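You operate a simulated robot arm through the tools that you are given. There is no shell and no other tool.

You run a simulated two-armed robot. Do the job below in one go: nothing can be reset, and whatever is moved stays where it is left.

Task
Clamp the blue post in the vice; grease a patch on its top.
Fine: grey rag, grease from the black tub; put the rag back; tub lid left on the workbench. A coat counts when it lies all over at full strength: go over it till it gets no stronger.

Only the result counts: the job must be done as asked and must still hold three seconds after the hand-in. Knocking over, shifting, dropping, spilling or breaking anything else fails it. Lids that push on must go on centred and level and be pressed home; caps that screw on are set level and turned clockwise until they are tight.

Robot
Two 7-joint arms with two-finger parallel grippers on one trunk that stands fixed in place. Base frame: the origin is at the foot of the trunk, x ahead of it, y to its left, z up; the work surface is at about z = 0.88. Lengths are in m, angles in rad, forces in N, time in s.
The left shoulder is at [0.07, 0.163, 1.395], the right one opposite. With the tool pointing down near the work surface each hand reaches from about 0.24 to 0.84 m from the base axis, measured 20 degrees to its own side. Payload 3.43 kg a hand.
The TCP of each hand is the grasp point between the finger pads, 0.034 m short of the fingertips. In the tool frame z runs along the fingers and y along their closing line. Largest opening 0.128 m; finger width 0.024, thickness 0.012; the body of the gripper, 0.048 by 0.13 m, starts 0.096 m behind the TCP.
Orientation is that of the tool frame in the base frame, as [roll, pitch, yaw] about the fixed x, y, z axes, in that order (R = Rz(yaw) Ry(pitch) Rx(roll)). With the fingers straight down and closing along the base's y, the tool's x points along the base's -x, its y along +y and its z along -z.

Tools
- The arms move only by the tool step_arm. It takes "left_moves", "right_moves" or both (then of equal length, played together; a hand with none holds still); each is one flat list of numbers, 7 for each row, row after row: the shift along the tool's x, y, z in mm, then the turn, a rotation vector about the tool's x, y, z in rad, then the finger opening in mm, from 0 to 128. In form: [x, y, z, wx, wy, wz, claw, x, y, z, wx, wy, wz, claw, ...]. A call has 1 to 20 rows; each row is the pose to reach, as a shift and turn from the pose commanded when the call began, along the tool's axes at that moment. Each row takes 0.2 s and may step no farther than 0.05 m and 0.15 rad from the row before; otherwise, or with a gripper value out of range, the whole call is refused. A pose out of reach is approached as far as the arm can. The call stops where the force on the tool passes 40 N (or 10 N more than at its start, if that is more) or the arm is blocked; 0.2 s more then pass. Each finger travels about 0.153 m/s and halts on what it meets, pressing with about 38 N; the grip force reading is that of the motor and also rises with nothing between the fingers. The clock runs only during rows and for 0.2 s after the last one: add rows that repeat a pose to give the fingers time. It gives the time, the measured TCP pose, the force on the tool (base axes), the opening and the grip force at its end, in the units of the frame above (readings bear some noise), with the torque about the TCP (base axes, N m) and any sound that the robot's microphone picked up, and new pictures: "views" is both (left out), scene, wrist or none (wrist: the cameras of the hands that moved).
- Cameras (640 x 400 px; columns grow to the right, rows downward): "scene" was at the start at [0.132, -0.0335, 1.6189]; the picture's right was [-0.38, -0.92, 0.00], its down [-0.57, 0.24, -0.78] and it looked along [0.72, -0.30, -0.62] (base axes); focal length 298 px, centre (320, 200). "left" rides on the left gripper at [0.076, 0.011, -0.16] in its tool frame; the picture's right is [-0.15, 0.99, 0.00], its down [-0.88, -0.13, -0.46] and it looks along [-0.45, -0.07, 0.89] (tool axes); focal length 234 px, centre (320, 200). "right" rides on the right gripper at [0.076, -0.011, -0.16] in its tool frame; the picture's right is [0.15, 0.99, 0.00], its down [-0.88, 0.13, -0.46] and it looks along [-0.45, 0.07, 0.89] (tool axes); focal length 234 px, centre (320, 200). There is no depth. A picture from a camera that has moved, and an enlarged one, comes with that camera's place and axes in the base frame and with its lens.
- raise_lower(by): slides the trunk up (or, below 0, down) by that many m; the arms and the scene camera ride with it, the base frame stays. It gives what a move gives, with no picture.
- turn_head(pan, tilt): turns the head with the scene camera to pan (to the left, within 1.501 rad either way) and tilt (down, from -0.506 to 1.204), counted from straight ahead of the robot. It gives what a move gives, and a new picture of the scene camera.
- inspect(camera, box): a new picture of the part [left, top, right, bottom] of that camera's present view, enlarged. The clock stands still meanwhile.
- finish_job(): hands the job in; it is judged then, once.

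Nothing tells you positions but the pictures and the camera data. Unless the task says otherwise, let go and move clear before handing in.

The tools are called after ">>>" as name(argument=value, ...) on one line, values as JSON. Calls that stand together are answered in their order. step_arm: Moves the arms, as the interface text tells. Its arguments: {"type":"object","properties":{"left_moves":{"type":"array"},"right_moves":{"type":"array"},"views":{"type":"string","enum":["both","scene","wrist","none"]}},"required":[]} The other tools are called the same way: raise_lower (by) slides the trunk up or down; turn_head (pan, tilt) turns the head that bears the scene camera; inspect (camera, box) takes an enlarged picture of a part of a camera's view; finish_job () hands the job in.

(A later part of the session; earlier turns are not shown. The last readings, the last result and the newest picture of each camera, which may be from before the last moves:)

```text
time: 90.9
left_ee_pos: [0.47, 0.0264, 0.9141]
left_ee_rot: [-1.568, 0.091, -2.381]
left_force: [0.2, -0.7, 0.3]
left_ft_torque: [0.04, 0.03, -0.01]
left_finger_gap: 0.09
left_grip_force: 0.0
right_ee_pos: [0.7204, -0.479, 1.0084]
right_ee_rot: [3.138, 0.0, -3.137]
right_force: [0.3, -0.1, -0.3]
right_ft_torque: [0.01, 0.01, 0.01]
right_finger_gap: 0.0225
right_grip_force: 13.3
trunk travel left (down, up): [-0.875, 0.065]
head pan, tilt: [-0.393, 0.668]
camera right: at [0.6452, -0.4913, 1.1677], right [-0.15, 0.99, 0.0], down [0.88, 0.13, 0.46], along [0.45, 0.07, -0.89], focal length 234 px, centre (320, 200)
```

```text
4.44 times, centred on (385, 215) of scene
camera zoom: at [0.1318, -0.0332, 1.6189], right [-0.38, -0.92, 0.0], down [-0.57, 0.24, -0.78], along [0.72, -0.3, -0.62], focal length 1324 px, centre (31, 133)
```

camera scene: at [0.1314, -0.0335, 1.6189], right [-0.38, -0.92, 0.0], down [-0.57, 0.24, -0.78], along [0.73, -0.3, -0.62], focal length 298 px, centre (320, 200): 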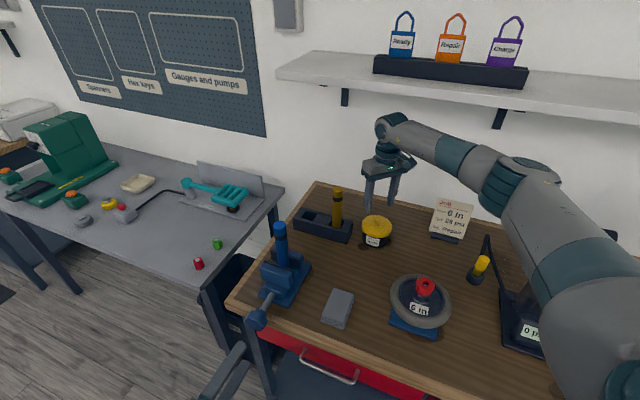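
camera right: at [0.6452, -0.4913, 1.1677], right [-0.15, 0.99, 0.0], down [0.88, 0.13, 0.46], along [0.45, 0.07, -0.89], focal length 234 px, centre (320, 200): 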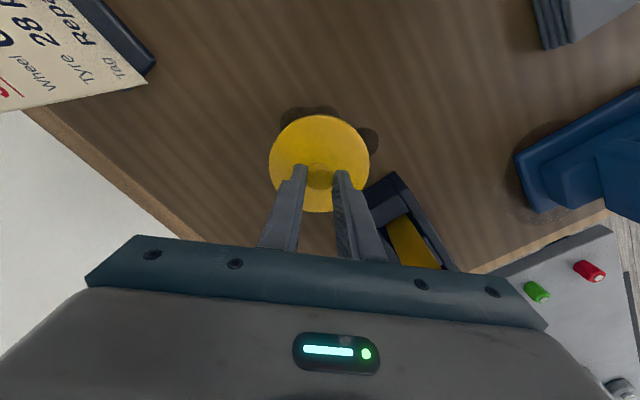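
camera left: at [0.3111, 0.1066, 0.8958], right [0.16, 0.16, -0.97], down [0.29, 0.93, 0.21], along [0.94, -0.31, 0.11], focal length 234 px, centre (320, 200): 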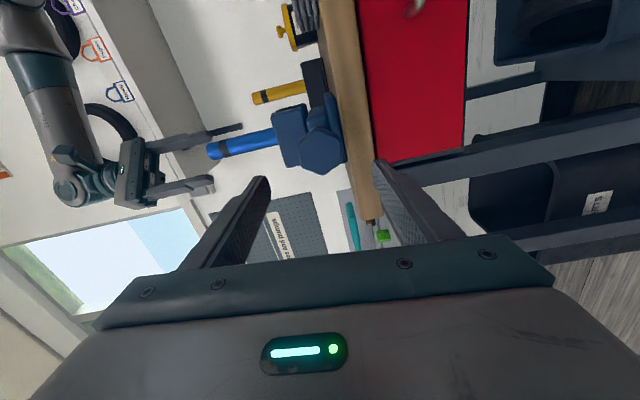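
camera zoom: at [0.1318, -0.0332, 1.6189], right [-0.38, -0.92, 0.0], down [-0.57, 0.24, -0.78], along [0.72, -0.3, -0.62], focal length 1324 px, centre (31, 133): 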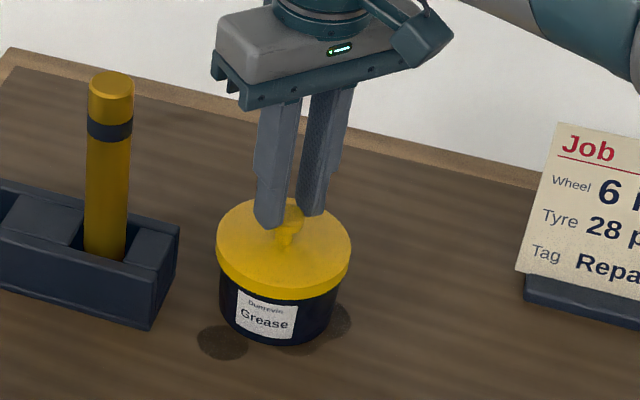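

The lid seems to have stayed and the fingers slid up the rounded knob. I'll look closely before retrying with a lower hold.

>>> inspect(camera="right", box=[250, 90, 390, 240])

>>> inspect(camera="scene", box=[360, 205, 400, 250])

```text
2.67 times, centred on (320, 165) of right
camera zoom: at [0.6452, -0.4913, 1.1677], right [-0.15, 0.99, 0.0], down [0.88, 0.13, 0.46], along [0.45, 0.07, -0.89], focal length 624 px, centre (320, 293)
```

zoom: 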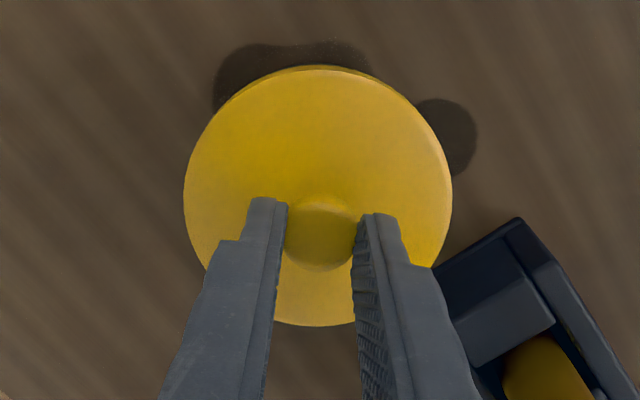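

```text
8.89 times, centred on (380, 228) of scene
camera zoom: at [0.1318, -0.0332, 1.6189], right [-0.38, -0.92, 0.0], down [-0.57, 0.24, -0.78], along [0.72, -0.3, -0.62], focal length 2648 px, centre (-213, -44)
```

zoom: 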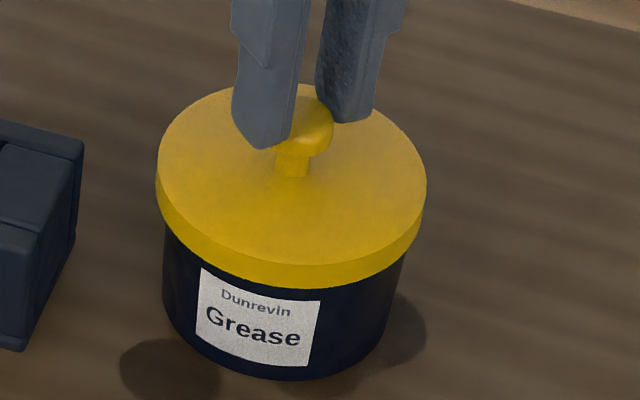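

The fingers now pinch only the knob's crown. I'll open, go back down a little deeper than before, and grip the knob's full width again.

>>> step_arm(right_moves=[0, 0, 0, 0, 0, 0, 45, 0, 0, 10, 0, 0, 0, 45, 0, 0, 20, 0, 0, 0, 45, 0, 0, 24.5, 0, 0, 0, 45, 0, 0, 24.5, 0, 0, 0, 30, 0, 0, 24.5, 0, 0, 0, 15, 0, 0, 24.5, 0, 0, 0, 0, 0, 0, 24.5, 0, 0, 0, 0], views="wrist")

>>> inspect(camera="scene", box=[360, 205, 400, 250])

```text
time: 92.7
left_ee_pos: [0.4697, 0.0271, 0.915]
left_ee_rot: [-1.569, 0.091, -2.383]
left_force: [-0.1, 0.8, -0.1]
left_ft_torque: [0.02, 0.0, 0.03]
left_finger_gap: 0.0899
left_grip_force: 0.1
right_ee_pos: [0.7216, -0.4782, 0.9825]
right_ee_rot: [3.137, 0.0, -3.138]
right_force: [0.1, 0.2, -0.4]
right_ft_torque: [0.01, -0.02, -0.03]
right_finger_gap: 0.0241
right_grip_force: 38.5
trunk travel left (down, up): [-0.875, 0.065]
head pan, tilt: [-0.393, 0.668]
camera right: at [0.6448, -0.4915, 1.1422], right [-0.15, 0.99, 0.0], down [0.88, 0.13, 0.46], along [0.45, 0.07, -0.89], focal length 234 px, centre (320, 200)
```

right: 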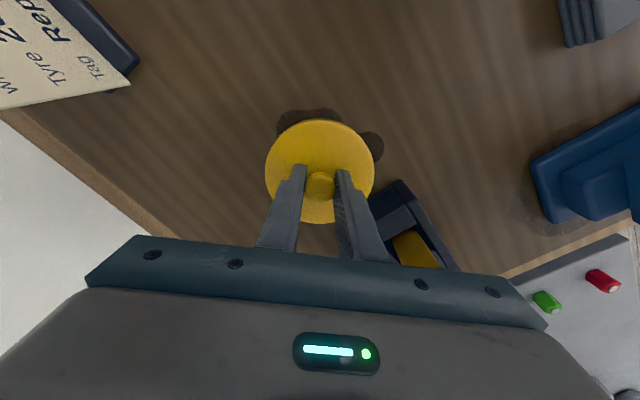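

```text
8.89 times, centred on (380, 228) of scene
camera zoom: at [0.1321, -0.0334, 1.6189], right [-0.38, -0.92, 0.0], down [-0.57, 0.24, -0.78], along [0.72, -0.3, -0.62], focal length 2648 px, centre (-213, -44)
```

zoom: 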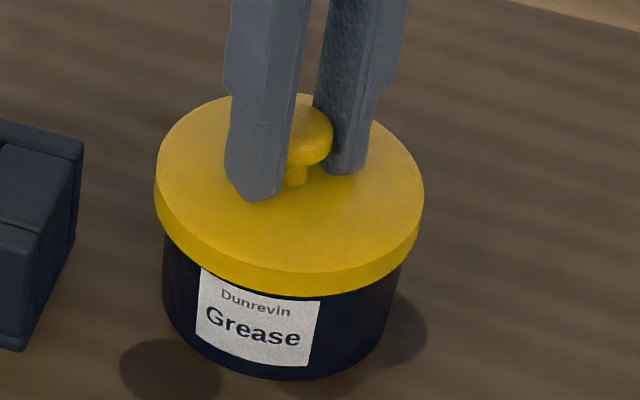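

The lid sits a little lower than a moment ago, so it had come loose and partly risen. I'll lift slowly this time in small steps and read the load.

>>> step_arm(right_moves=[0, 0, -0.5, 0, 0, 0, 0, 0, 0, -1, 0, 0, 0, 0, 0, 0, -1.5, 0, 0, 0, 0, 0, 0, -2, 0, 0, 0, 0], views="none")

>>> inspect(camera="scene", box=[360, 205, 400, 250])

```text
time: 93.7
left_ee_pos: [0.4698, 0.0269, 0.9137]
left_ee_rot: [-1.569, 0.09, -2.382]
left_force: [0.0, 0.1, 0.6]
left_ft_torque: [0.0, 0.0, -0.03]
left_finger_gap: 0.0899
left_grip_force: 0.0
right_ee_pos: [0.7207, -0.4792, 0.9851]
right_ee_rot: [3.137, -0.001, -3.138]
right_force: [0.3, -0.5, -0.8]
right_ft_torque: [0.01, -0.03, 0.0]
right_finger_gap: 0.024
right_grip_force: 37.8
trunk travel left (down, up): [-0.875, 0.065]
head pan, tilt: [-0.393, 0.668]
```

```text
8.89 times, centred on (380, 228) of scene
camera zoom: at [0.132, -0.0333, 1.6189], right [-0.38, -0.92, 0.0], down [-0.57, 0.24, -0.78], along [0.72, -0.3, -0.62], focal length 2648 px, centre (-213, -44)
```

zoom: 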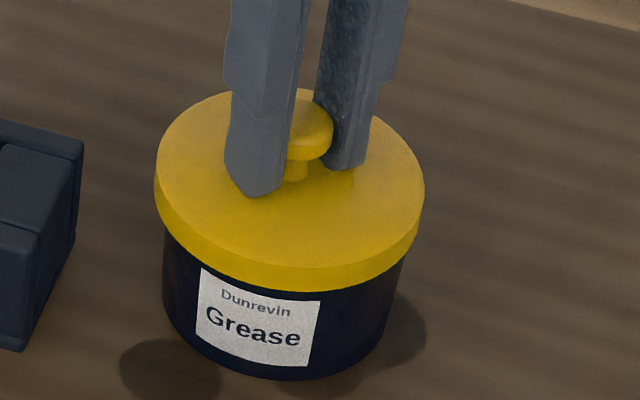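

The lid rises with the fingers and no resistance. I'll keep lifting slowly.

>>> step_arm(right_moves=[0, 0, -1, 0, 0, 0, 0, 0, 0, -2, 0, 0, 0, 0, 0, 0, -3, 0, 0, 0, 0, 0, 0, -4, 0, 0, 0, 0, 0, 0, -5, 0, 0, 0, 0, 0, 0, -6, 0, 0, 0, 0, 0, 0, -7, 0, 0, 0, 0, 0, 0, -8, 0, 0, 0, 0], views="none")

>>> inspect(camera="scene", box=[360, 205, 400, 250])

```text
time: 95.5
left_ee_pos: [0.4694, 0.0272, 0.9141]
left_ee_rot: [-1.568, 0.09, -2.383]
left_force: [-0.3, 0.9, 0.0]
left_ft_torque: [-0.01, 0.0, 0.04]
left_finger_gap: 0.0899
left_grip_force: 0.0
right_ee_pos: [0.7195, -0.4796, 0.9924]
right_ee_rot: [3.136, -0.001, -3.138]
right_force: [-0.3, -0.6, -0.4]
right_ft_torque: [0.03, 0.04, 0.02]
right_finger_gap: 0.0239
right_grip_force: 37.4
trunk travel left (down, up): [-0.875, 0.065]
head pan, tilt: [-0.393, 0.668]
```

```text
8.89 times, centred on (380, 228) of scene
camera zoom: at [0.132, -0.0334, 1.6189], right [-0.38, -0.92, 0.0], down [-0.57, 0.24, -0.78], along [0.72, -0.3, -0.62], focal length 2648 px, centre (-213, -44)
```

zoom: 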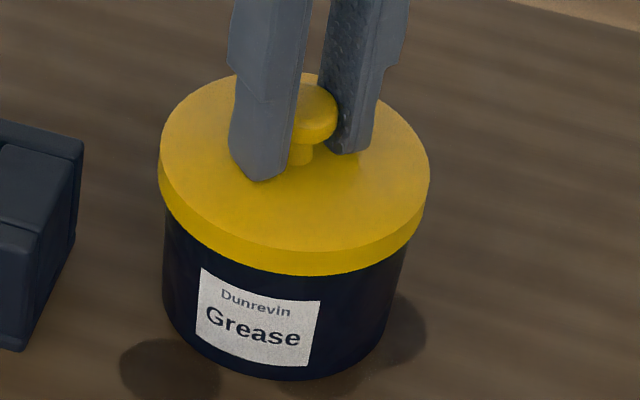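

The lid is coming up cleanly and the tub stays in place. I'll lift a further 32 mm.

>>> step_arm(right_moves=[0, 0, -2, 0, 0, 0, 0, 0, 0, -4, 0, 0, 0, 0, 0, 0, -6, 0, 0, 0, 0, 0, 0, -9, 0, 0, 0, 0, 0, 0, -12, 0, 0, 0, 0, 0, 0, -15, 0, 0, 0, 0, 0, 0, -18, 0, 0, 0, 0, 0, 0, -21, 0, 0, 0, 0, 0, 0, -24, 0, 0, 0, 0, 0, 0, -28, 0, 0, 0, 0, 0, 0, -32, 0, 0, 0, 0], views="both")

>>> inspect(camera="scene", box=[350, 180, 410, 255])

```text
time: 97.9
left_ee_pos: [0.4696, 0.0276, 0.9144]
left_ee_rot: [-1.568, 0.09, -2.383]
left_force: [0.0, 0.8, 0.3]
left_ft_torque: [-0.01, -0.01, 0.02]
left_finger_gap: 0.0901
left_grip_force: 0.0
right_ee_pos: [0.7207, -0.4807, 1.0248]
right_ee_rot: [3.136, 0.0, -3.139]
right_force: [-0.5, -0.9, -0.1]
right_ft_torque: [-0.05, -0.01, -0.01]
right_finger_gap: 0.024
right_grip_force: 37.9
trunk travel left (down, up): [-0.875, 0.065]
head pan, tilt: [-0.393, 0.668]
camera scene: at [0.132, -0.0333, 1.6189], right [-0.38, -0.92, 0.0], down [-0.57, 0.24, -0.78], along [0.72, -0.3, -0.62], focal length 298 px, centre (320, 200)
camera right: at [0.6449, -0.492, 1.1842], right [-0.15, 0.99, 0.0], down [0.88, 0.13, 0.46], along [0.45, 0.07, -0.89], focal length 234 px, centre (320, 200)
```

scene: 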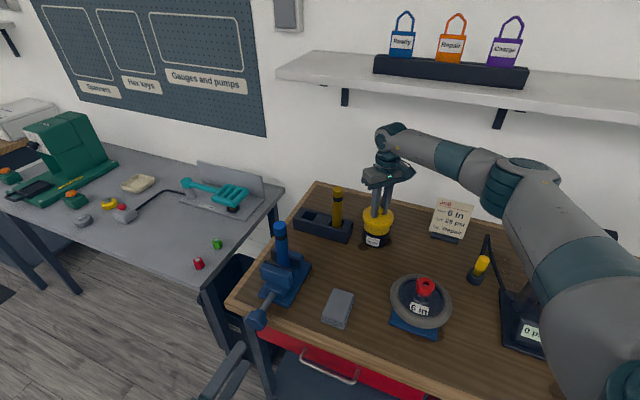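
right: 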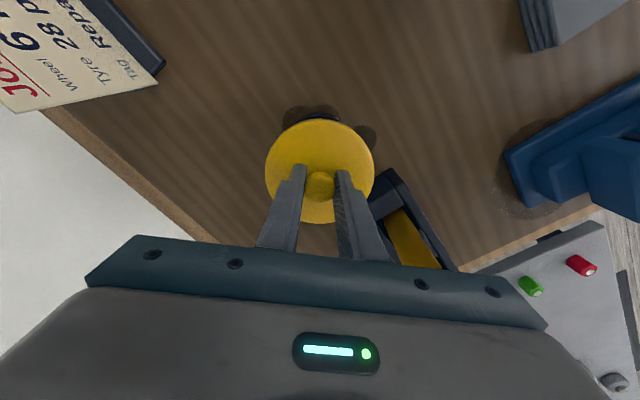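

```text
5.33 times, centred on (380, 218) of scene
camera zoom: at [0.132, -0.0333, 1.6189], right [-0.38, -0.92, 0.0], down [-0.57, 0.24, -0.78], along [0.72, -0.3, -0.62], focal length 1589 px, centre (0, 107)
```

zoom: 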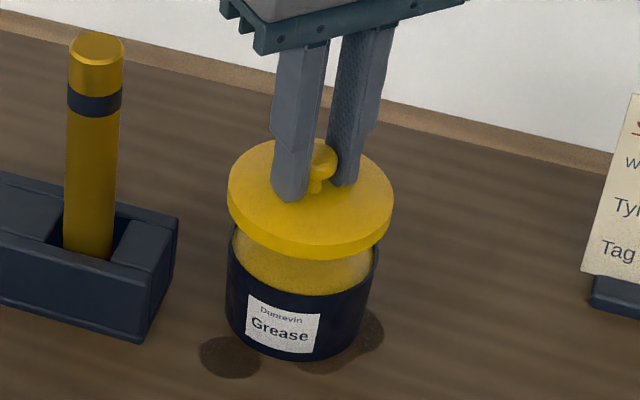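

The lid is off and the yellow grease shows just below the rim. I'll carry the lid away from the wall side first, then to the clear patch of bench near (0.672, -0.318).

>>> step_arm(right_moves=[10, 10, 0, 0, 0, 0, 0, 25, 25, 0, 0, 0, 0, 0, 42, 42, 0, 0, 0, 0, 0, 60, 60, 0, 0, 0, 0, 0, 77, 77, 0, 0, 0, 0, 0, 92, 92, 0, 0, 0, 0, 0, 84, 105, 0, 0, 0, 0, 0, 74, 122, 0, 0, 0, 0, 0, 62, 142, 0, 0, 0, 0, 0, 53, 156, 0, 0, 0, 0, 0, 49, 163, 0, 0, 0, 0, 0, 49, 163, 0, 0, 0, 0, 0], views="both")

>>> inspect(camera="scene", box=[290, 170, 420, 310])

```text
time: 100.5
left_ee_pos: [0.4703, 0.0261, 0.9145]
left_ee_rot: [-1.569, 0.092, -2.382]
left_force: [-0.6, 0.1, -0.1]
left_ft_torque: [-0.02, 0.01, -0.01]
left_finger_gap: 0.09
left_grip_force: 0.1
right_ee_pos: [0.6716, -0.3184, 1.0258]
right_ee_rot: [3.136, 0.0, -3.139]
right_force: [0.0, 0.4, 0.7]
right_ft_torque: [-0.01, 0.03, 0.03]
right_finger_gap: 0.0241
right_grip_force: 37.8
trunk travel left (down, up): [-0.875, 0.065]
head pan, tilt: [-0.393, 0.668]
camera scene: at [0.1319, -0.0334, 1.6189], right [-0.38, -0.92, 0.0], down [-0.57, 0.24, -0.78], along [0.72, -0.3, -0.62], focal length 298 px, centre (320, 200)
camera right: at [0.5956, -0.3299, 1.1857], right [-0.15, 0.99, 0.0], down [0.88, 0.13, 0.46], along [0.45, 0.07, -0.89], focal length 234 px, centre (320, 200)
```

scene: 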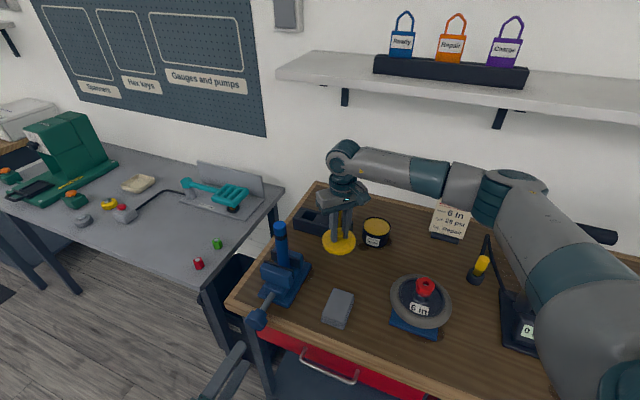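
right: 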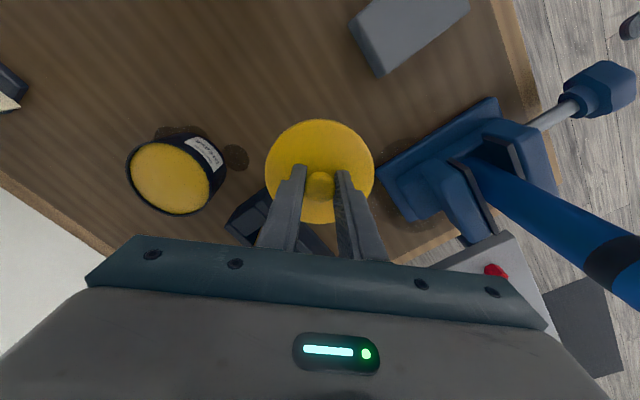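

```text
2.86 times, centred on (355, 240) of scene
camera zoom: at [0.1319, -0.0334, 1.6189], right [-0.38, -0.92, 0.0], down [-0.57, 0.24, -0.78], along [0.72, -0.3, -0.62], focal length 851 px, centre (220, 86)
```

zoom: 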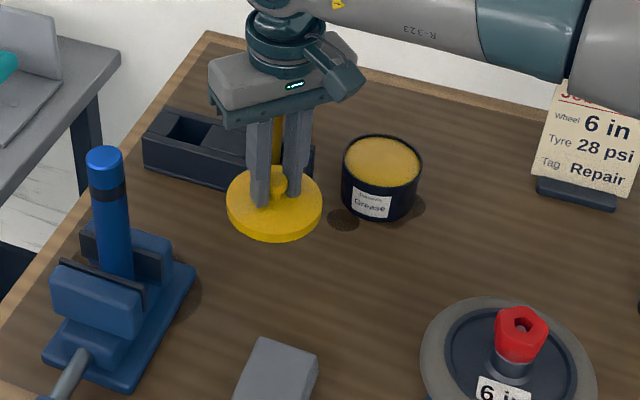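

The lid hangs over clear bench between the rack, vice and rag. I'll lower it most of the way, then slowly.

>>> step_arm(right_moves=[0, 0, 20, 0, 0, 0, 0, 0, 0, 40, 0, 0, 0, 0, 0, 0, 60, 0, 0, 0, 0, 0, 0, 76, 0, 0, 0, 0, 0, 0, 82, 0, 0, 0, 0, 0, 0, 84, 0, 0, 0, 0, 0, 0, 86, 0, 0, 0, 0, 0, 0, 88, 0, 0, 0, 0], views="wrist")

>>> inspect(camera="scene", box=[310, 210, 370, 280])

```text
time: 102.3
left_ee_pos: [0.4707, 0.0283, 0.915]
left_ee_rot: [-1.571, 0.089, -2.383]
left_force: [0.6, -0.5, -0.5]
left_ft_torque: [0.0, 0.01, -0.04]
left_finger_gap: 0.0903
left_grip_force: 0.0
right_ee_pos: [0.6702, -0.3164, 0.9364]
right_ee_rot: [3.137, 0.0, -3.138]
right_force: [0.1, 0.6, -1.0]
right_ft_torque: [0.01, 0.03, 0.03]
right_finger_gap: 0.0237
right_grip_force: 38.0
trunk travel left (down, up): [-0.875, 0.065]
head pan, tilt: [-0.393, 0.668]
camera right: at [0.5956, -0.3289, 1.0968], right [-0.15, 0.99, 0.0], down [0.88, 0.13, 0.46], along [0.45, 0.07, -0.89], focal length 234 px, centre (320, 200)
```

right: 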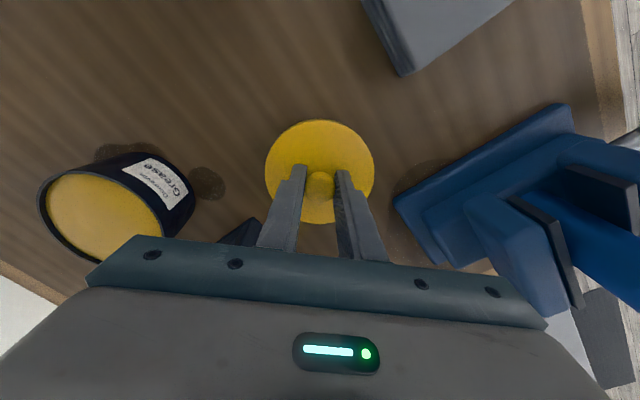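

```text
5.71 times, centred on (340, 245) of scene
camera zoom: at [0.1321, -0.0333, 1.6189], right [-0.38, -0.92, 0.0], down [-0.57, 0.24, -0.78], along [0.72, -0.3, -0.62], focal length 1703 px, centre (206, -57)
```

zoom: 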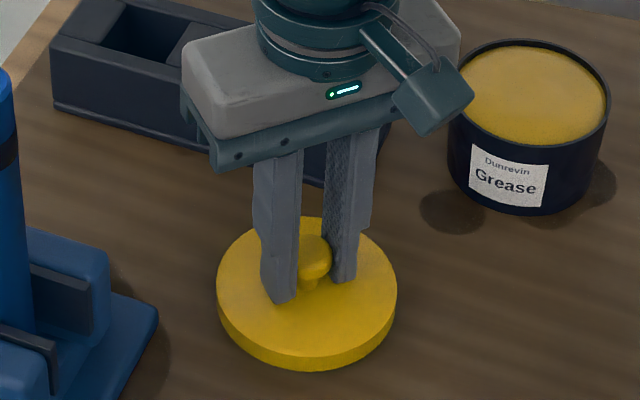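

>>> step_arm(right_moves=[0, 0, 1, 0, 0, 0, 0, 0, 0, 2, 0, 0, 0, 0, 0, 0, 3, 0, 0, 0, 0, 0, 0, 4, 0, 0, 0, 0, 0, 0, 5, 0, 0, 0, 0, 0, 0, 6, 0, 0, 0, 0], views="none")

>>> inspect(camera="scene", box=[310, 210, 370, 280])

```text
time: 103.7
left_ee_pos: [0.4694, 0.0282, 0.914]
left_ee_rot: [-1.57, 0.091, -2.382]
left_force: [0.1, -0.3, -1.3]
left_ft_torque: [0.01, 0.04, 0.0]
left_finger_gap: 0.0899
left_grip_force: 0.1
right_ee_pos: [0.6714, -0.317, 0.931]
right_ee_rot: [3.137, -0.001, -3.138]
right_force: [-0.2, 0.0, -0.3]
right_ft_torque: [0.02, 0.0, 0.0]
right_finger_gap: 0.0241
right_grip_force: 37.9
trunk travel left (down, up): [-0.875, 0.065]
head pan, tilt: [-0.393, 0.668]
```

```text
5.71 times, centred on (340, 245) of scene
camera zoom: at [0.1321, -0.0333, 1.6189], right [-0.38, -0.92, 0.0], down [-0.57, 0.24, -0.78], along [0.72, -0.3, -0.62], focal length 1703 px, centre (206, -57)
```

zoom: 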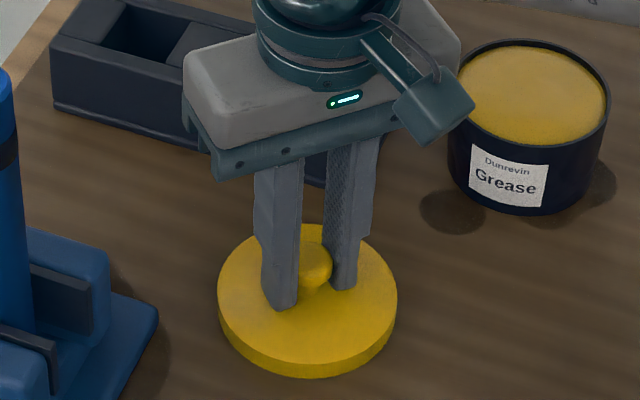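

>>> step_arm(right_moves=[0, 0, 1, 0, 0, 0, 0, 0, 0, 2, 0, 0, 0, 0, 0, 0, 3, 0, 0, 0, 0, 0, 0, 4, 0, 0, 0, 0], views="none")

>>> inspect(camera="scene", box=[310, 210, 370, 280])

```text
time: 104.7
left_ee_pos: [0.4707, 0.0266, 0.9143]
left_ee_rot: [-1.568, 0.089, -2.382]
left_force: [0.2, 0.2, 1.2]
left_ft_torque: [0.0, 0.02, -0.04]
left_finger_gap: 0.09
left_grip_force: 0.0
right_ee_pos: [0.6718, -0.3169, 0.9267]
right_ee_rot: [3.134, 0.0, -3.139]
right_force: [-0.1, 0.0, 0.3]
right_ft_torque: [0.02, -0.03, 0.05]
right_finger_gap: 0.0237
right_grip_force: 37.6
trunk travel left (down, up): [-0.875, 0.065]
head pan, tilt: [-0.393, 0.668]
```

```text
5.71 times, centred on (340, 245) of scene
camera zoom: at [0.1321, -0.0333, 1.6189], right [-0.38, -0.92, 0.0], down [-0.57, 0.24, -0.78], along [0.72, -0.3, -0.62], focal length 1703 px, centre (206, -57)
```

zoom: 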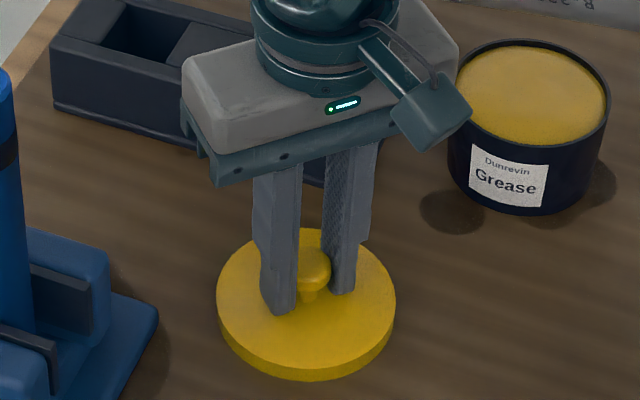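

>>> step_arm(right_moves=[0, 0, 1, 0, 0, 0, 0, 0, 0, 2, 0, 0, 0, 0, 0, 0, 3, 0, 0, 0, 0], views="none")

>>> inspect(camera="scene", box=[310, 210, 370, 280])

```text
time: 105.5
left_ee_pos: [0.4699, 0.0276, 0.9135]
left_ee_rot: [-1.569, 0.092, -2.382]
left_force: [-0.9, 0.2, -0.5]
left_ft_torque: [-0.01, -0.02, -0.03]
left_finger_gap: 0.09
left_grip_force: 0.1
right_ee_pos: [0.6699, -0.3163, 0.9233]
right_ee_rot: [3.136, 0.0, -3.137]
right_force: [0.1, 0.8, -0.5]
right_ft_torque: [-0.01, -0.03, 0.0]
right_finger_gap: 0.0238
right_grip_force: 38.1
trunk travel left (down, up): [-0.875, 0.065]
head pan, tilt: [-0.393, 0.668]
```

```text
5.71 times, centred on (340, 245) of scene
camera zoom: at [0.132, -0.0333, 1.6189], right [-0.38, -0.92, 0.0], down [-0.57, 0.24, -0.78], along [0.72, -0.3, -0.62], focal length 1703 px, centre (206, -57)
```

zoom: 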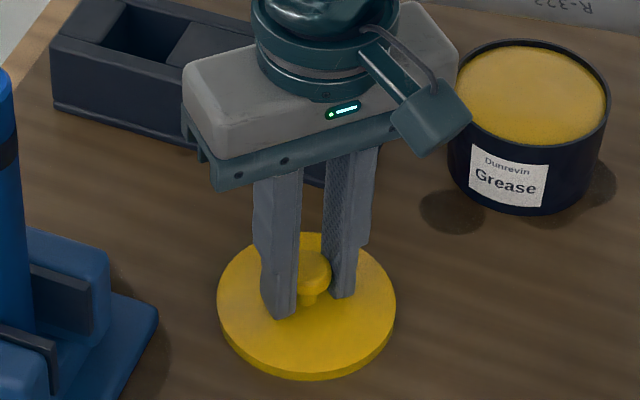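

>>> inspect(camera="scene", box=[322, 240, 362, 280])

>>> inspect(camera="right", box=[250, 100, 390, 240])

```text
10.00 times, centred on (342, 260) of scene
camera zoom: at [0.132, -0.0333, 1.6189], right [-0.38, -0.92, 0.0], down [-0.57, 0.24, -0.78], along [0.72, -0.3, -0.62], focal length 2980 px, centre (100, -400)
```

zoom: 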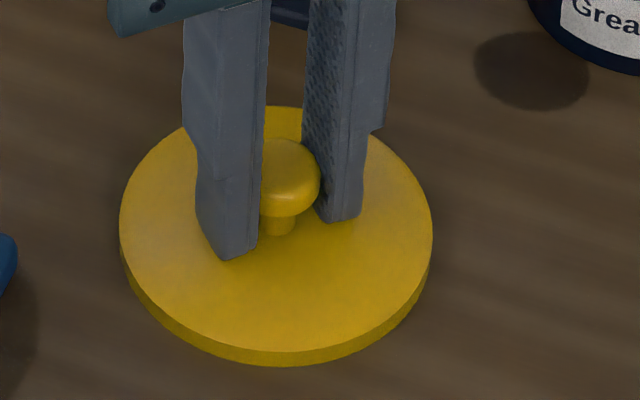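

```text
2.86 times, centred on (320, 170) of right
camera zoom: at [0.5958, -0.3293, 1.0835], right [-0.15, 0.99, 0.0], down [0.88, 0.13, 0.46], along [0.45, 0.07, -0.89], focal length 669 px, centre (320, 286)
```

zoom: 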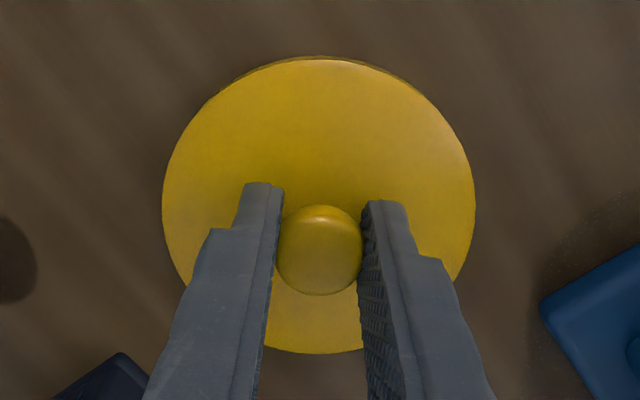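

>>> step_arm(right_moves=[0, 0, 1, 0, 0, 0, 0, 0, 0, 2, 0, 0, 0, 0, 0, 0, 3, 0, 0, 0, 0], views="none")

>>> inspect(camera="scene", box=[322, 240, 362, 280])

```text
time: 106.3
left_ee_pos: [0.4704, 0.0268, 0.9144]
left_ee_rot: [-1.566, 0.092, -2.383]
left_force: [-0.2, -0.4, 1.0]
left_ft_torque: [-0.02, -0.01, 0.02]
left_finger_gap: 0.0901
left_grip_force: 0.0
right_ee_pos: [0.6704, -0.318, 0.921]
right_ee_rot: [3.136, 0.0, -3.137]
right_force: [-1.0, -0.7, -0.4]
right_ft_torque: [-0.01, 0.02, -0.02]
right_finger_gap: 0.0237
right_grip_force: 38.3
trunk travel left (down, up): [-0.875, 0.065]
head pan, tilt: [-0.393, 0.668]
```

```text
10.00 times, centred on (342, 260) of scene
camera zoom: at [0.132, -0.0333, 1.6189], right [-0.38, -0.92, 0.0], down [-0.57, 0.24, -0.78], along [0.72, -0.3, -0.62], focal length 2980 px, centre (100, -400)
```

zoom: 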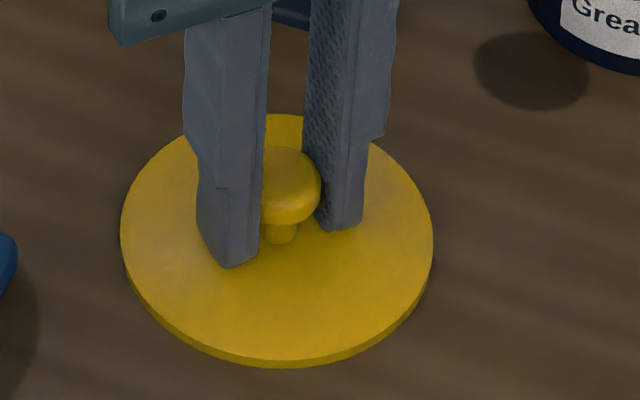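

The lid keeps sinking visually into the surface without any contact force, which I don't trust. I'll raise it back until its bottom edge just clears the bench and look again.

>>> step_arm(right_moves=[0, 0, -3, 0, 0, 0, 0, 0, 0, -6, 0, 0, 0, 0, 0, 0, -9, 0, 0, 0, 0], views="none")

>>> inspect(camera="scene", box=[322, 240, 362, 280])

```text
time: 107.1
left_ee_pos: [0.4703, 0.0279, 0.9139]
left_ee_rot: [-1.569, 0.091, -2.382]
left_force: [0.8, 0.3, -0.7]
left_ft_torque: [-0.02, 0.01, 0.0]
left_finger_gap: 0.0899
left_grip_force: 0.0
right_ee_pos: [0.6711, -0.3173, 0.9295]
right_ee_rot: [3.136, 0.001, -3.139]
right_force: [-0.6, 0.4, 0.1]
right_ft_torque: [-0.07, 0.04, 0.02]
right_finger_gap: 0.0238
right_grip_force: 38.2
trunk travel left (down, up): [-0.875, 0.065]
head pan, tilt: [-0.393, 0.668]
```

```text
10.00 times, centred on (342, 260) of scene
camera zoom: at [0.132, -0.0333, 1.6189], right [-0.38, -0.92, 0.0], down [-0.57, 0.24, -0.78], along [0.72, -0.3, -0.62], focal length 2980 px, centre (100, -400)
```

zoom: 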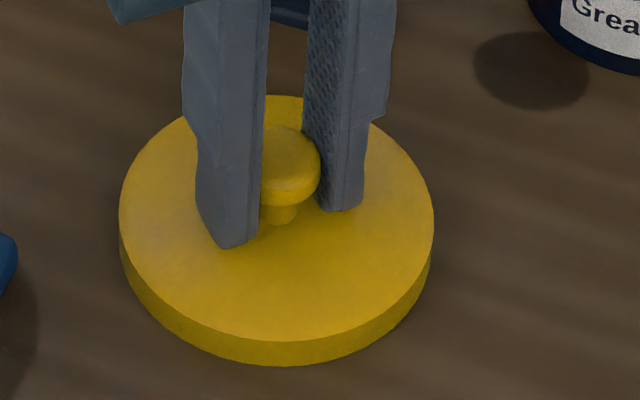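

At this height the lid's lower edge is about a millimetre above the bench; it is so light that pressing it gives no reading. I'll open the fingers here and let it settle.

>>> step_arm(right_moves=[0, 0, 0.5, 0, 0, 0, 20, 0, 0, 0.5, 0, 0, 0, 30, 0, 0, 0.5, 0, 0, 0, 45, 0, 0, 0.5, 0, 0, 0, 60, 0, 0, 0.5, 0, 0, 0, 60], views="wrist")

>>> inspect(camera="scene", box=[322, 240, 362, 280])

```text
time: 108.3
left_ee_pos: [0.4701, 0.0268, 0.9139]
left_ee_rot: [-1.57, 0.091, -2.381]
left_force: [-0.3, 0.9, 0.5]
left_ft_torque: [-0.02, 0.0, -0.01]
left_finger_gap: 0.0901
left_grip_force: 0.1
right_ee_pos: [0.6702, -0.3172, 0.9305]
right_ee_rot: [3.138, 0.0, -3.138]
right_force: [0.6, -0.8, 0.5]
right_ft_torque: [0.0, 0.01, 0.01]
right_finger_gap: 0.06
right_grip_force: 0.0
trunk travel left (down, up): [-0.875, 0.065]
head pan, tilt: [-0.393, 0.668]
camera right: at [0.5948, -0.3289, 1.0889], right [-0.15, 0.99, 0.0], down [0.88, 0.13, 0.46], along [0.45, 0.07, -0.89], focal length 234 px, centre (320, 200)
```

right: 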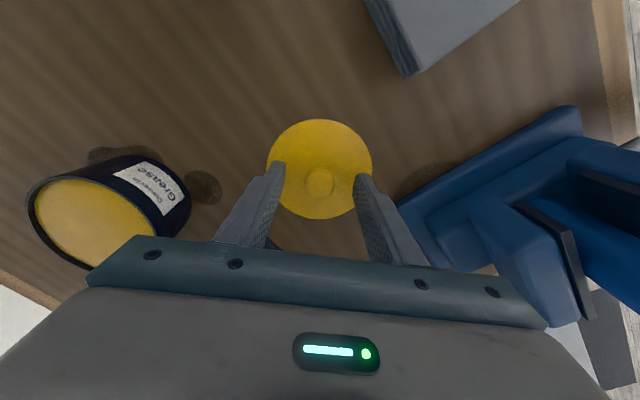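

```text
10.00 times, centred on (342, 260) of scene
camera zoom: at [0.132, -0.0333, 1.6189], right [-0.38, -0.92, 0.0], down [-0.57, 0.24, -0.78], along [0.72, -0.3, -0.62], focal length 2980 px, centre (100, -400)
```

zoom: 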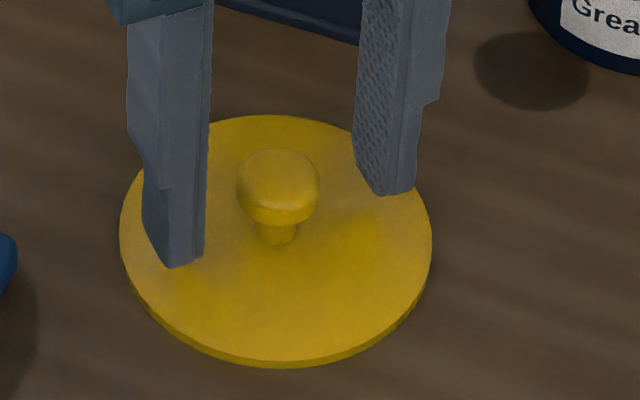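

The lid rests flat on the bench. I'll raise the hand straight up and go for the rag.

>>> step_arm(right_moves=[0, 0, -30, 0, 0, 0, 60, 0, 0, -70, 0, 0, 0, 70, 0, 0, -115, 0, 0, 0, 100, 0, 0, -115, 0, 0, 0, 100], views="both")

>>> inspect(camera="scene", box=[300, 210, 420, 330])

>>> inspect(camera="right", box=[100, 90, 240, 220])

```text
time: 109.3
left_ee_pos: [0.4702, 0.0272, 0.9146]
left_ee_rot: [-1.569, 0.09, -2.381]
left_force: [0.6, 0.7, 0.3]
left_ft_torque: [0.0, 0.01, 0.04]
left_finger_gap: 0.09
left_grip_force: 0.0
right_ee_pos: [0.6713, -0.317, 1.0431]
right_ee_rot: [3.135, 0.001, -3.137]
right_force: [1.0, 0.5, 0.8]
right_ft_torque: [0.01, 0.0, 0.01]
right_finger_gap: 0.1001
right_grip_force: 0.2
trunk travel left (down, up): [-0.875, 0.065]
head pan, tilt: [-0.393, 0.668]
camera scene: at [0.1324, -0.0335, 1.6188], right [-0.38, -0.92, 0.0], down [-0.57, 0.24, -0.78], along [0.72, -0.3, -0.62], focal length 298 px, centre (320, 200)
camera right: at [0.5951, -0.3287, 1.2038], right [-0.15, 0.99, 0.0], down [0.88, 0.13, 0.46], along [0.45, 0.07, -0.89], focal length 234 px, centre (320, 200)
```

scene: 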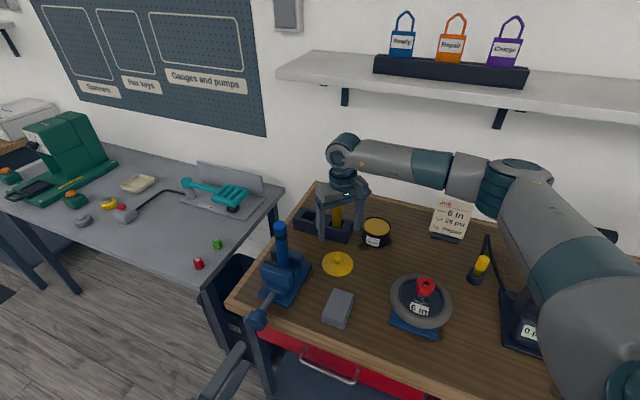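
right: 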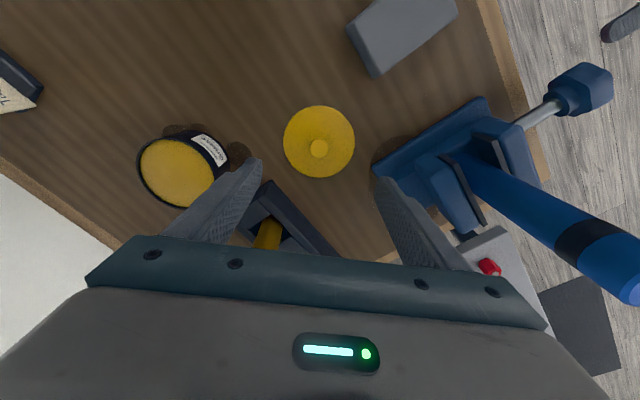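

```text
3.33 times, centred on (360, 270) of scene
camera zoom: at [0.1324, -0.0335, 1.6188], right [-0.38, -0.92, 0.0], down [-0.57, 0.24, -0.78], along [0.72, -0.3, -0.62], focal length 993 px, centre (187, -33)
```

zoom: 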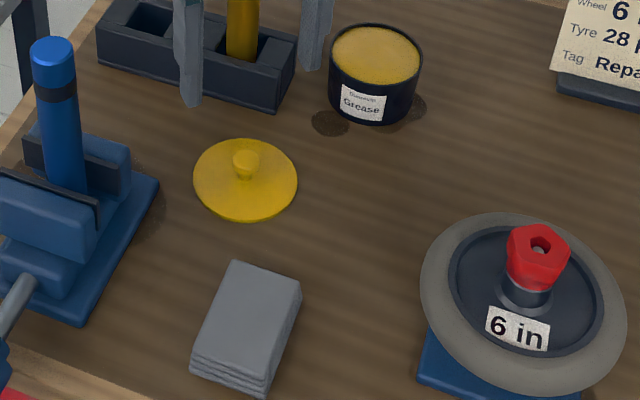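

```text
3.08 times, centred on (170, 155) of right
camera zoom: at [0.5951, -0.3287, 1.2038], right [-0.15, 0.99, 0.0], down [0.88, 0.13, 0.46], along [0.45, 0.07, -0.89], focal length 720 px, centre (782, 338)
```

zoom: 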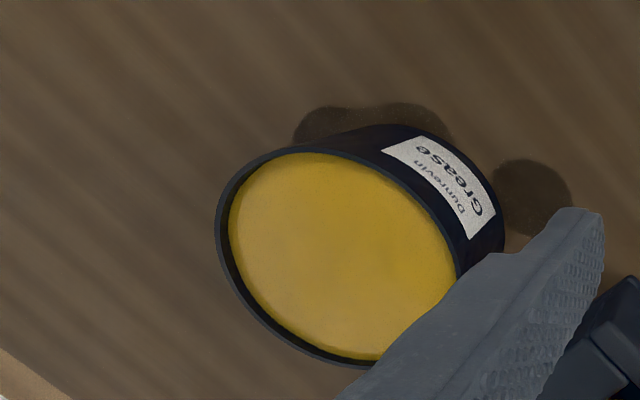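

The lid lies flat and the open tub shows grease just below the rim. Now I'll move over the grey rag to locate it precisely.

>>> step_arm(right_moves=[0, 0, -40, 0, 0, 0, 100, 35, 15, -70, 0, 0, 0, 100, 75, 35, -80, 0, 0, 0, 100, 115, 55, -80, 0, 0, 0, 100, 140, 65, -80, 0, 0, 0, 100, 140, 65, -80, 0, 0, 0, 100], views="wrist")

>>> inspect(camera="right", box=[240, 90, 400, 220])

```text
time: 110.7
left_ee_pos: [0.4705, 0.028, 0.9145]
left_ee_rot: [-1.569, 0.088, -2.384]
left_force: [-0.5, -0.4, -0.2]
left_ft_torque: [-0.01, -0.01, 0.0]
left_finger_gap: 0.0898
left_grip_force: 0.1
right_ee_pos: [0.5319, -0.2547, 1.1238]
right_ee_rot: [3.138, 0.0, -3.138]
right_force: [0.4, -1.2, -0.7]
right_ft_torque: [0.01, -0.02, 0.0]
right_finger_gap: 0.0999
right_grip_force: 0.1
trunk travel left (down, up): [-0.875, 0.065]
head pan, tilt: [-0.393, 0.668]
camera right: at [0.4568, -0.2664, 1.2846], right [-0.15, 0.99, 0.0], down [0.88, 0.13, 0.46], along [0.45, 0.07, -0.89], focal length 234 px, centre (320, 200)
```

right: 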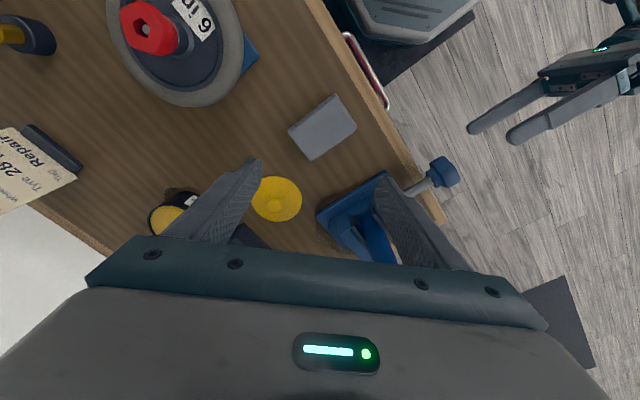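

```text
3.08 times, centred on (320, 155) of right
camera zoom: at [0.4568, -0.2664, 1.2846], right [-0.15, 0.99, 0.0], down [0.88, 0.13, 0.46], along [0.45, 0.07, -0.89], focal length 720 px, centre (320, 338)
```

zoom: 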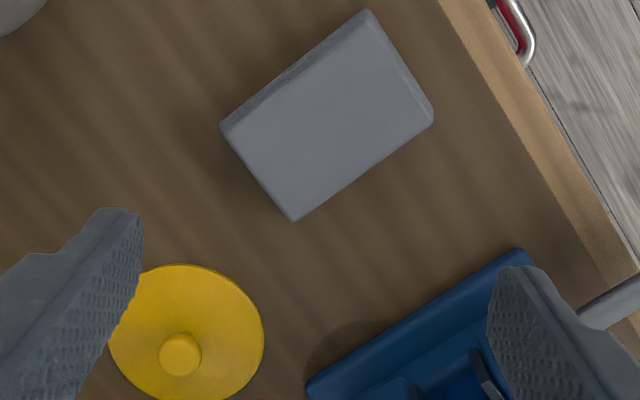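

The rag is centred near (0.5245, -0.2495) with its long side along the bench depth. I'll turn the hand 45° so that it closes across the short side, and hover just above it.

>>> step_arm(right_moves=[1, 0.4, 12, 0, 0, 0.131, 100, 2, 0.8, 24, 0, 0, 0.262, 100, 3, 1.2, 36, 0, 0, 0.393, 100, 4, 1.7, 48, 0, 0, 0.524, 100, 5, 2.1, 60, 0, 0, 0.654, 100, 6.2, 2.5, 73.5, 0, 0, 0.785, 100, 6.2, 2.5, 73.5, 0, 0, 0.785, 100], views="both")

>>> inspect(camera="right", box=[230, 80, 410, 230])

```text
time: 112.3
left_ee_pos: [0.4715, 0.0282, 0.9143]
left_ee_rot: [-1.57, 0.09, -2.382]
left_force: [-0.7, -0.2, -0.2]
left_ft_torque: [0.02, -0.01, 0.01]
left_finger_gap: 0.0903
left_grip_force: 0.1
right_ee_pos: [0.5249, -0.2505, 1.0506]
right_ee_rot: [3.139, -0.004, 2.357]
right_force: [0.2, -0.2, 0.3]
right_ft_torque: [-0.02, 0.0, 0.0]
right_finger_gap: 0.0998
right_grip_force: 0.0
trunk travel left (down, up): [-0.875, 0.065]
head pan, tilt: [-0.393, 0.668]
camera scene: at [0.132, -0.0332, 1.6189], right [-0.38, -0.92, 0.0], down [-0.57, 0.24, -0.78], along [0.72, -0.3, -0.62], focal length 298 px, centre (320, 200)
camera right: at [0.4628, -0.2064, 1.211], right [0.59, 0.8, 0.0], down [0.72, -0.53, 0.45], along [0.37, -0.27, -0.89], focal length 234 px, centre (320, 200)
```

scene: 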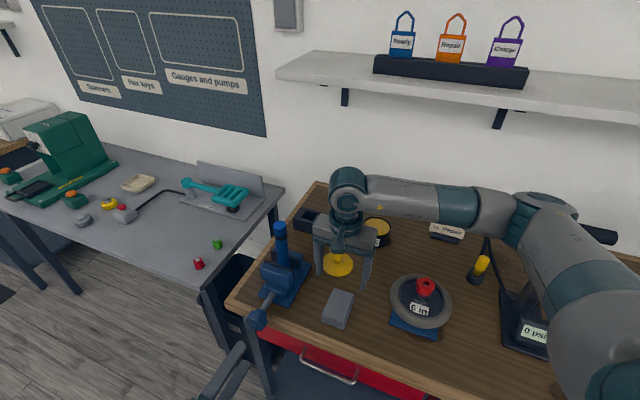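
right: 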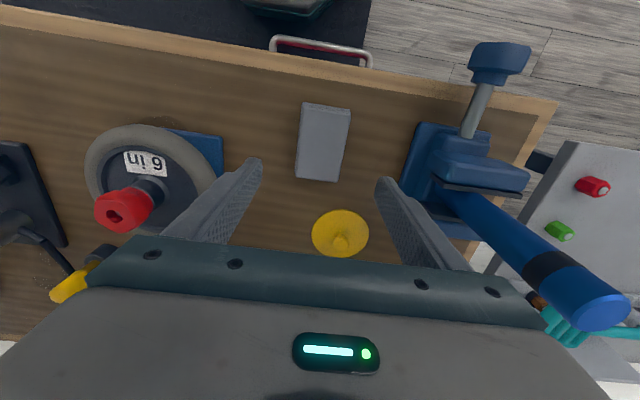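

```text
2.67 times, centred on (320, 155) of right
camera zoom: at [0.4628, -0.2064, 1.211], right [0.59, 0.8, 0.0], down [0.72, -0.53, 0.45], along [0.37, -0.27, -0.89], focal length 624 px, centre (320, 320)
```

zoom: 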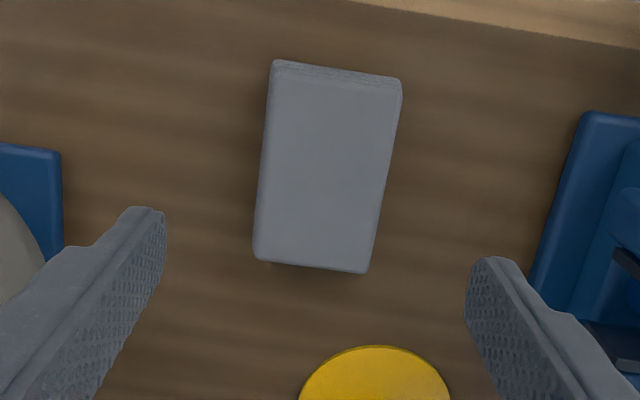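

The rag is centred under the hand to within 2 mm and 1°. I'll trim that, descend so the tips stop about 12 mm above the bench, and check before closing.

>>> step_arm(right_moves=[0, 1.5, 40, 0, 0, -0.02, 100, 0, 1.5, 80, 0, 0, -0.02, 90, 0, 1.5, 110, 0, 0, -0.02, 90, 0, 1.5, 124.5, 0, 0, -0.02, 90, 0, 1.5, 124.5, 0, 0, -0.02, 90], views="wrist")

>>> inspect(camera="right", box=[230, 80, 410, 230])

>>> inspect(camera="scene", box=[300, 250, 390, 340])

```text
time: 113.5
left_ee_pos: [0.4693, 0.0283, 0.9137]
left_ee_rot: [-1.568, 0.09, -2.383]
left_force: [0.2, 0.6, -0.5]
left_ft_torque: [0.01, -0.01, 0.04]
left_finger_gap: 0.09
left_grip_force: 0.0
right_ee_pos: [0.5255, -0.2474, 0.9252]
right_ee_rot: [3.138, -0.002, 2.38]
right_force: [-0.4, 0.7, -0.4]
right_ft_torque: [0.03, 0.0, -0.02]
right_finger_gap: 0.0899
right_grip_force: 0.0
trunk travel left (down, up): [-0.875, 0.065]
head pan, tilt: [-0.393, 0.668]
camera right: at [0.4627, -0.2044, 1.0857], right [0.58, 0.82, 0.0], down [0.73, -0.52, 0.45], along [0.37, -0.26, -0.89], focal length 234 px, centre (320, 200)
```

right: 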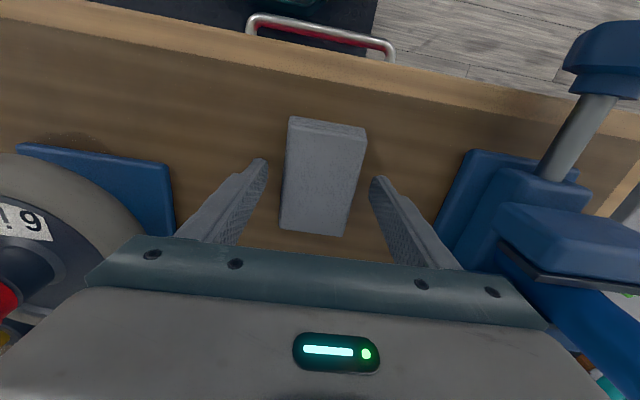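

```text
2.67 times, centred on (320, 155) of right
camera zoom: at [0.4627, -0.2044, 1.0857], right [0.58, 0.82, 0.0], down [0.73, -0.52, 0.45], along [0.37, -0.26, -0.89], focal length 624 px, centre (320, 320)
```

zoom: 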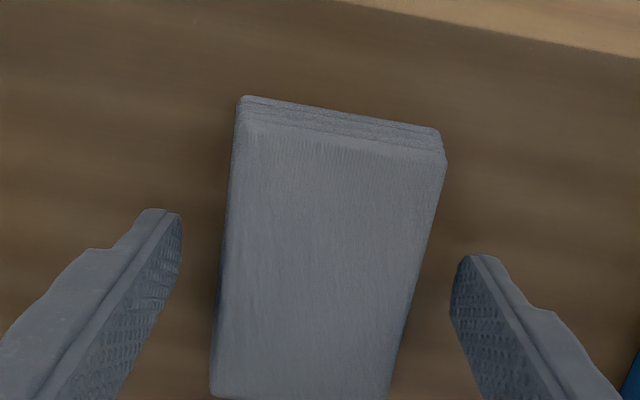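

```text
4.44 times, centred on (345, 295) of scene
camera zoom: at [0.1318, -0.0332, 1.6189], right [-0.38, -0.92, 0.0], down [-0.57, 0.24, -0.78], along [0.72, -0.3, -0.62], focal length 1324 px, centre (209, -222)
```

zoom: 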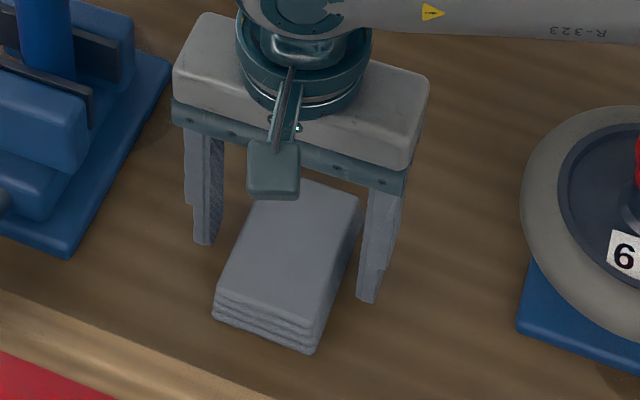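

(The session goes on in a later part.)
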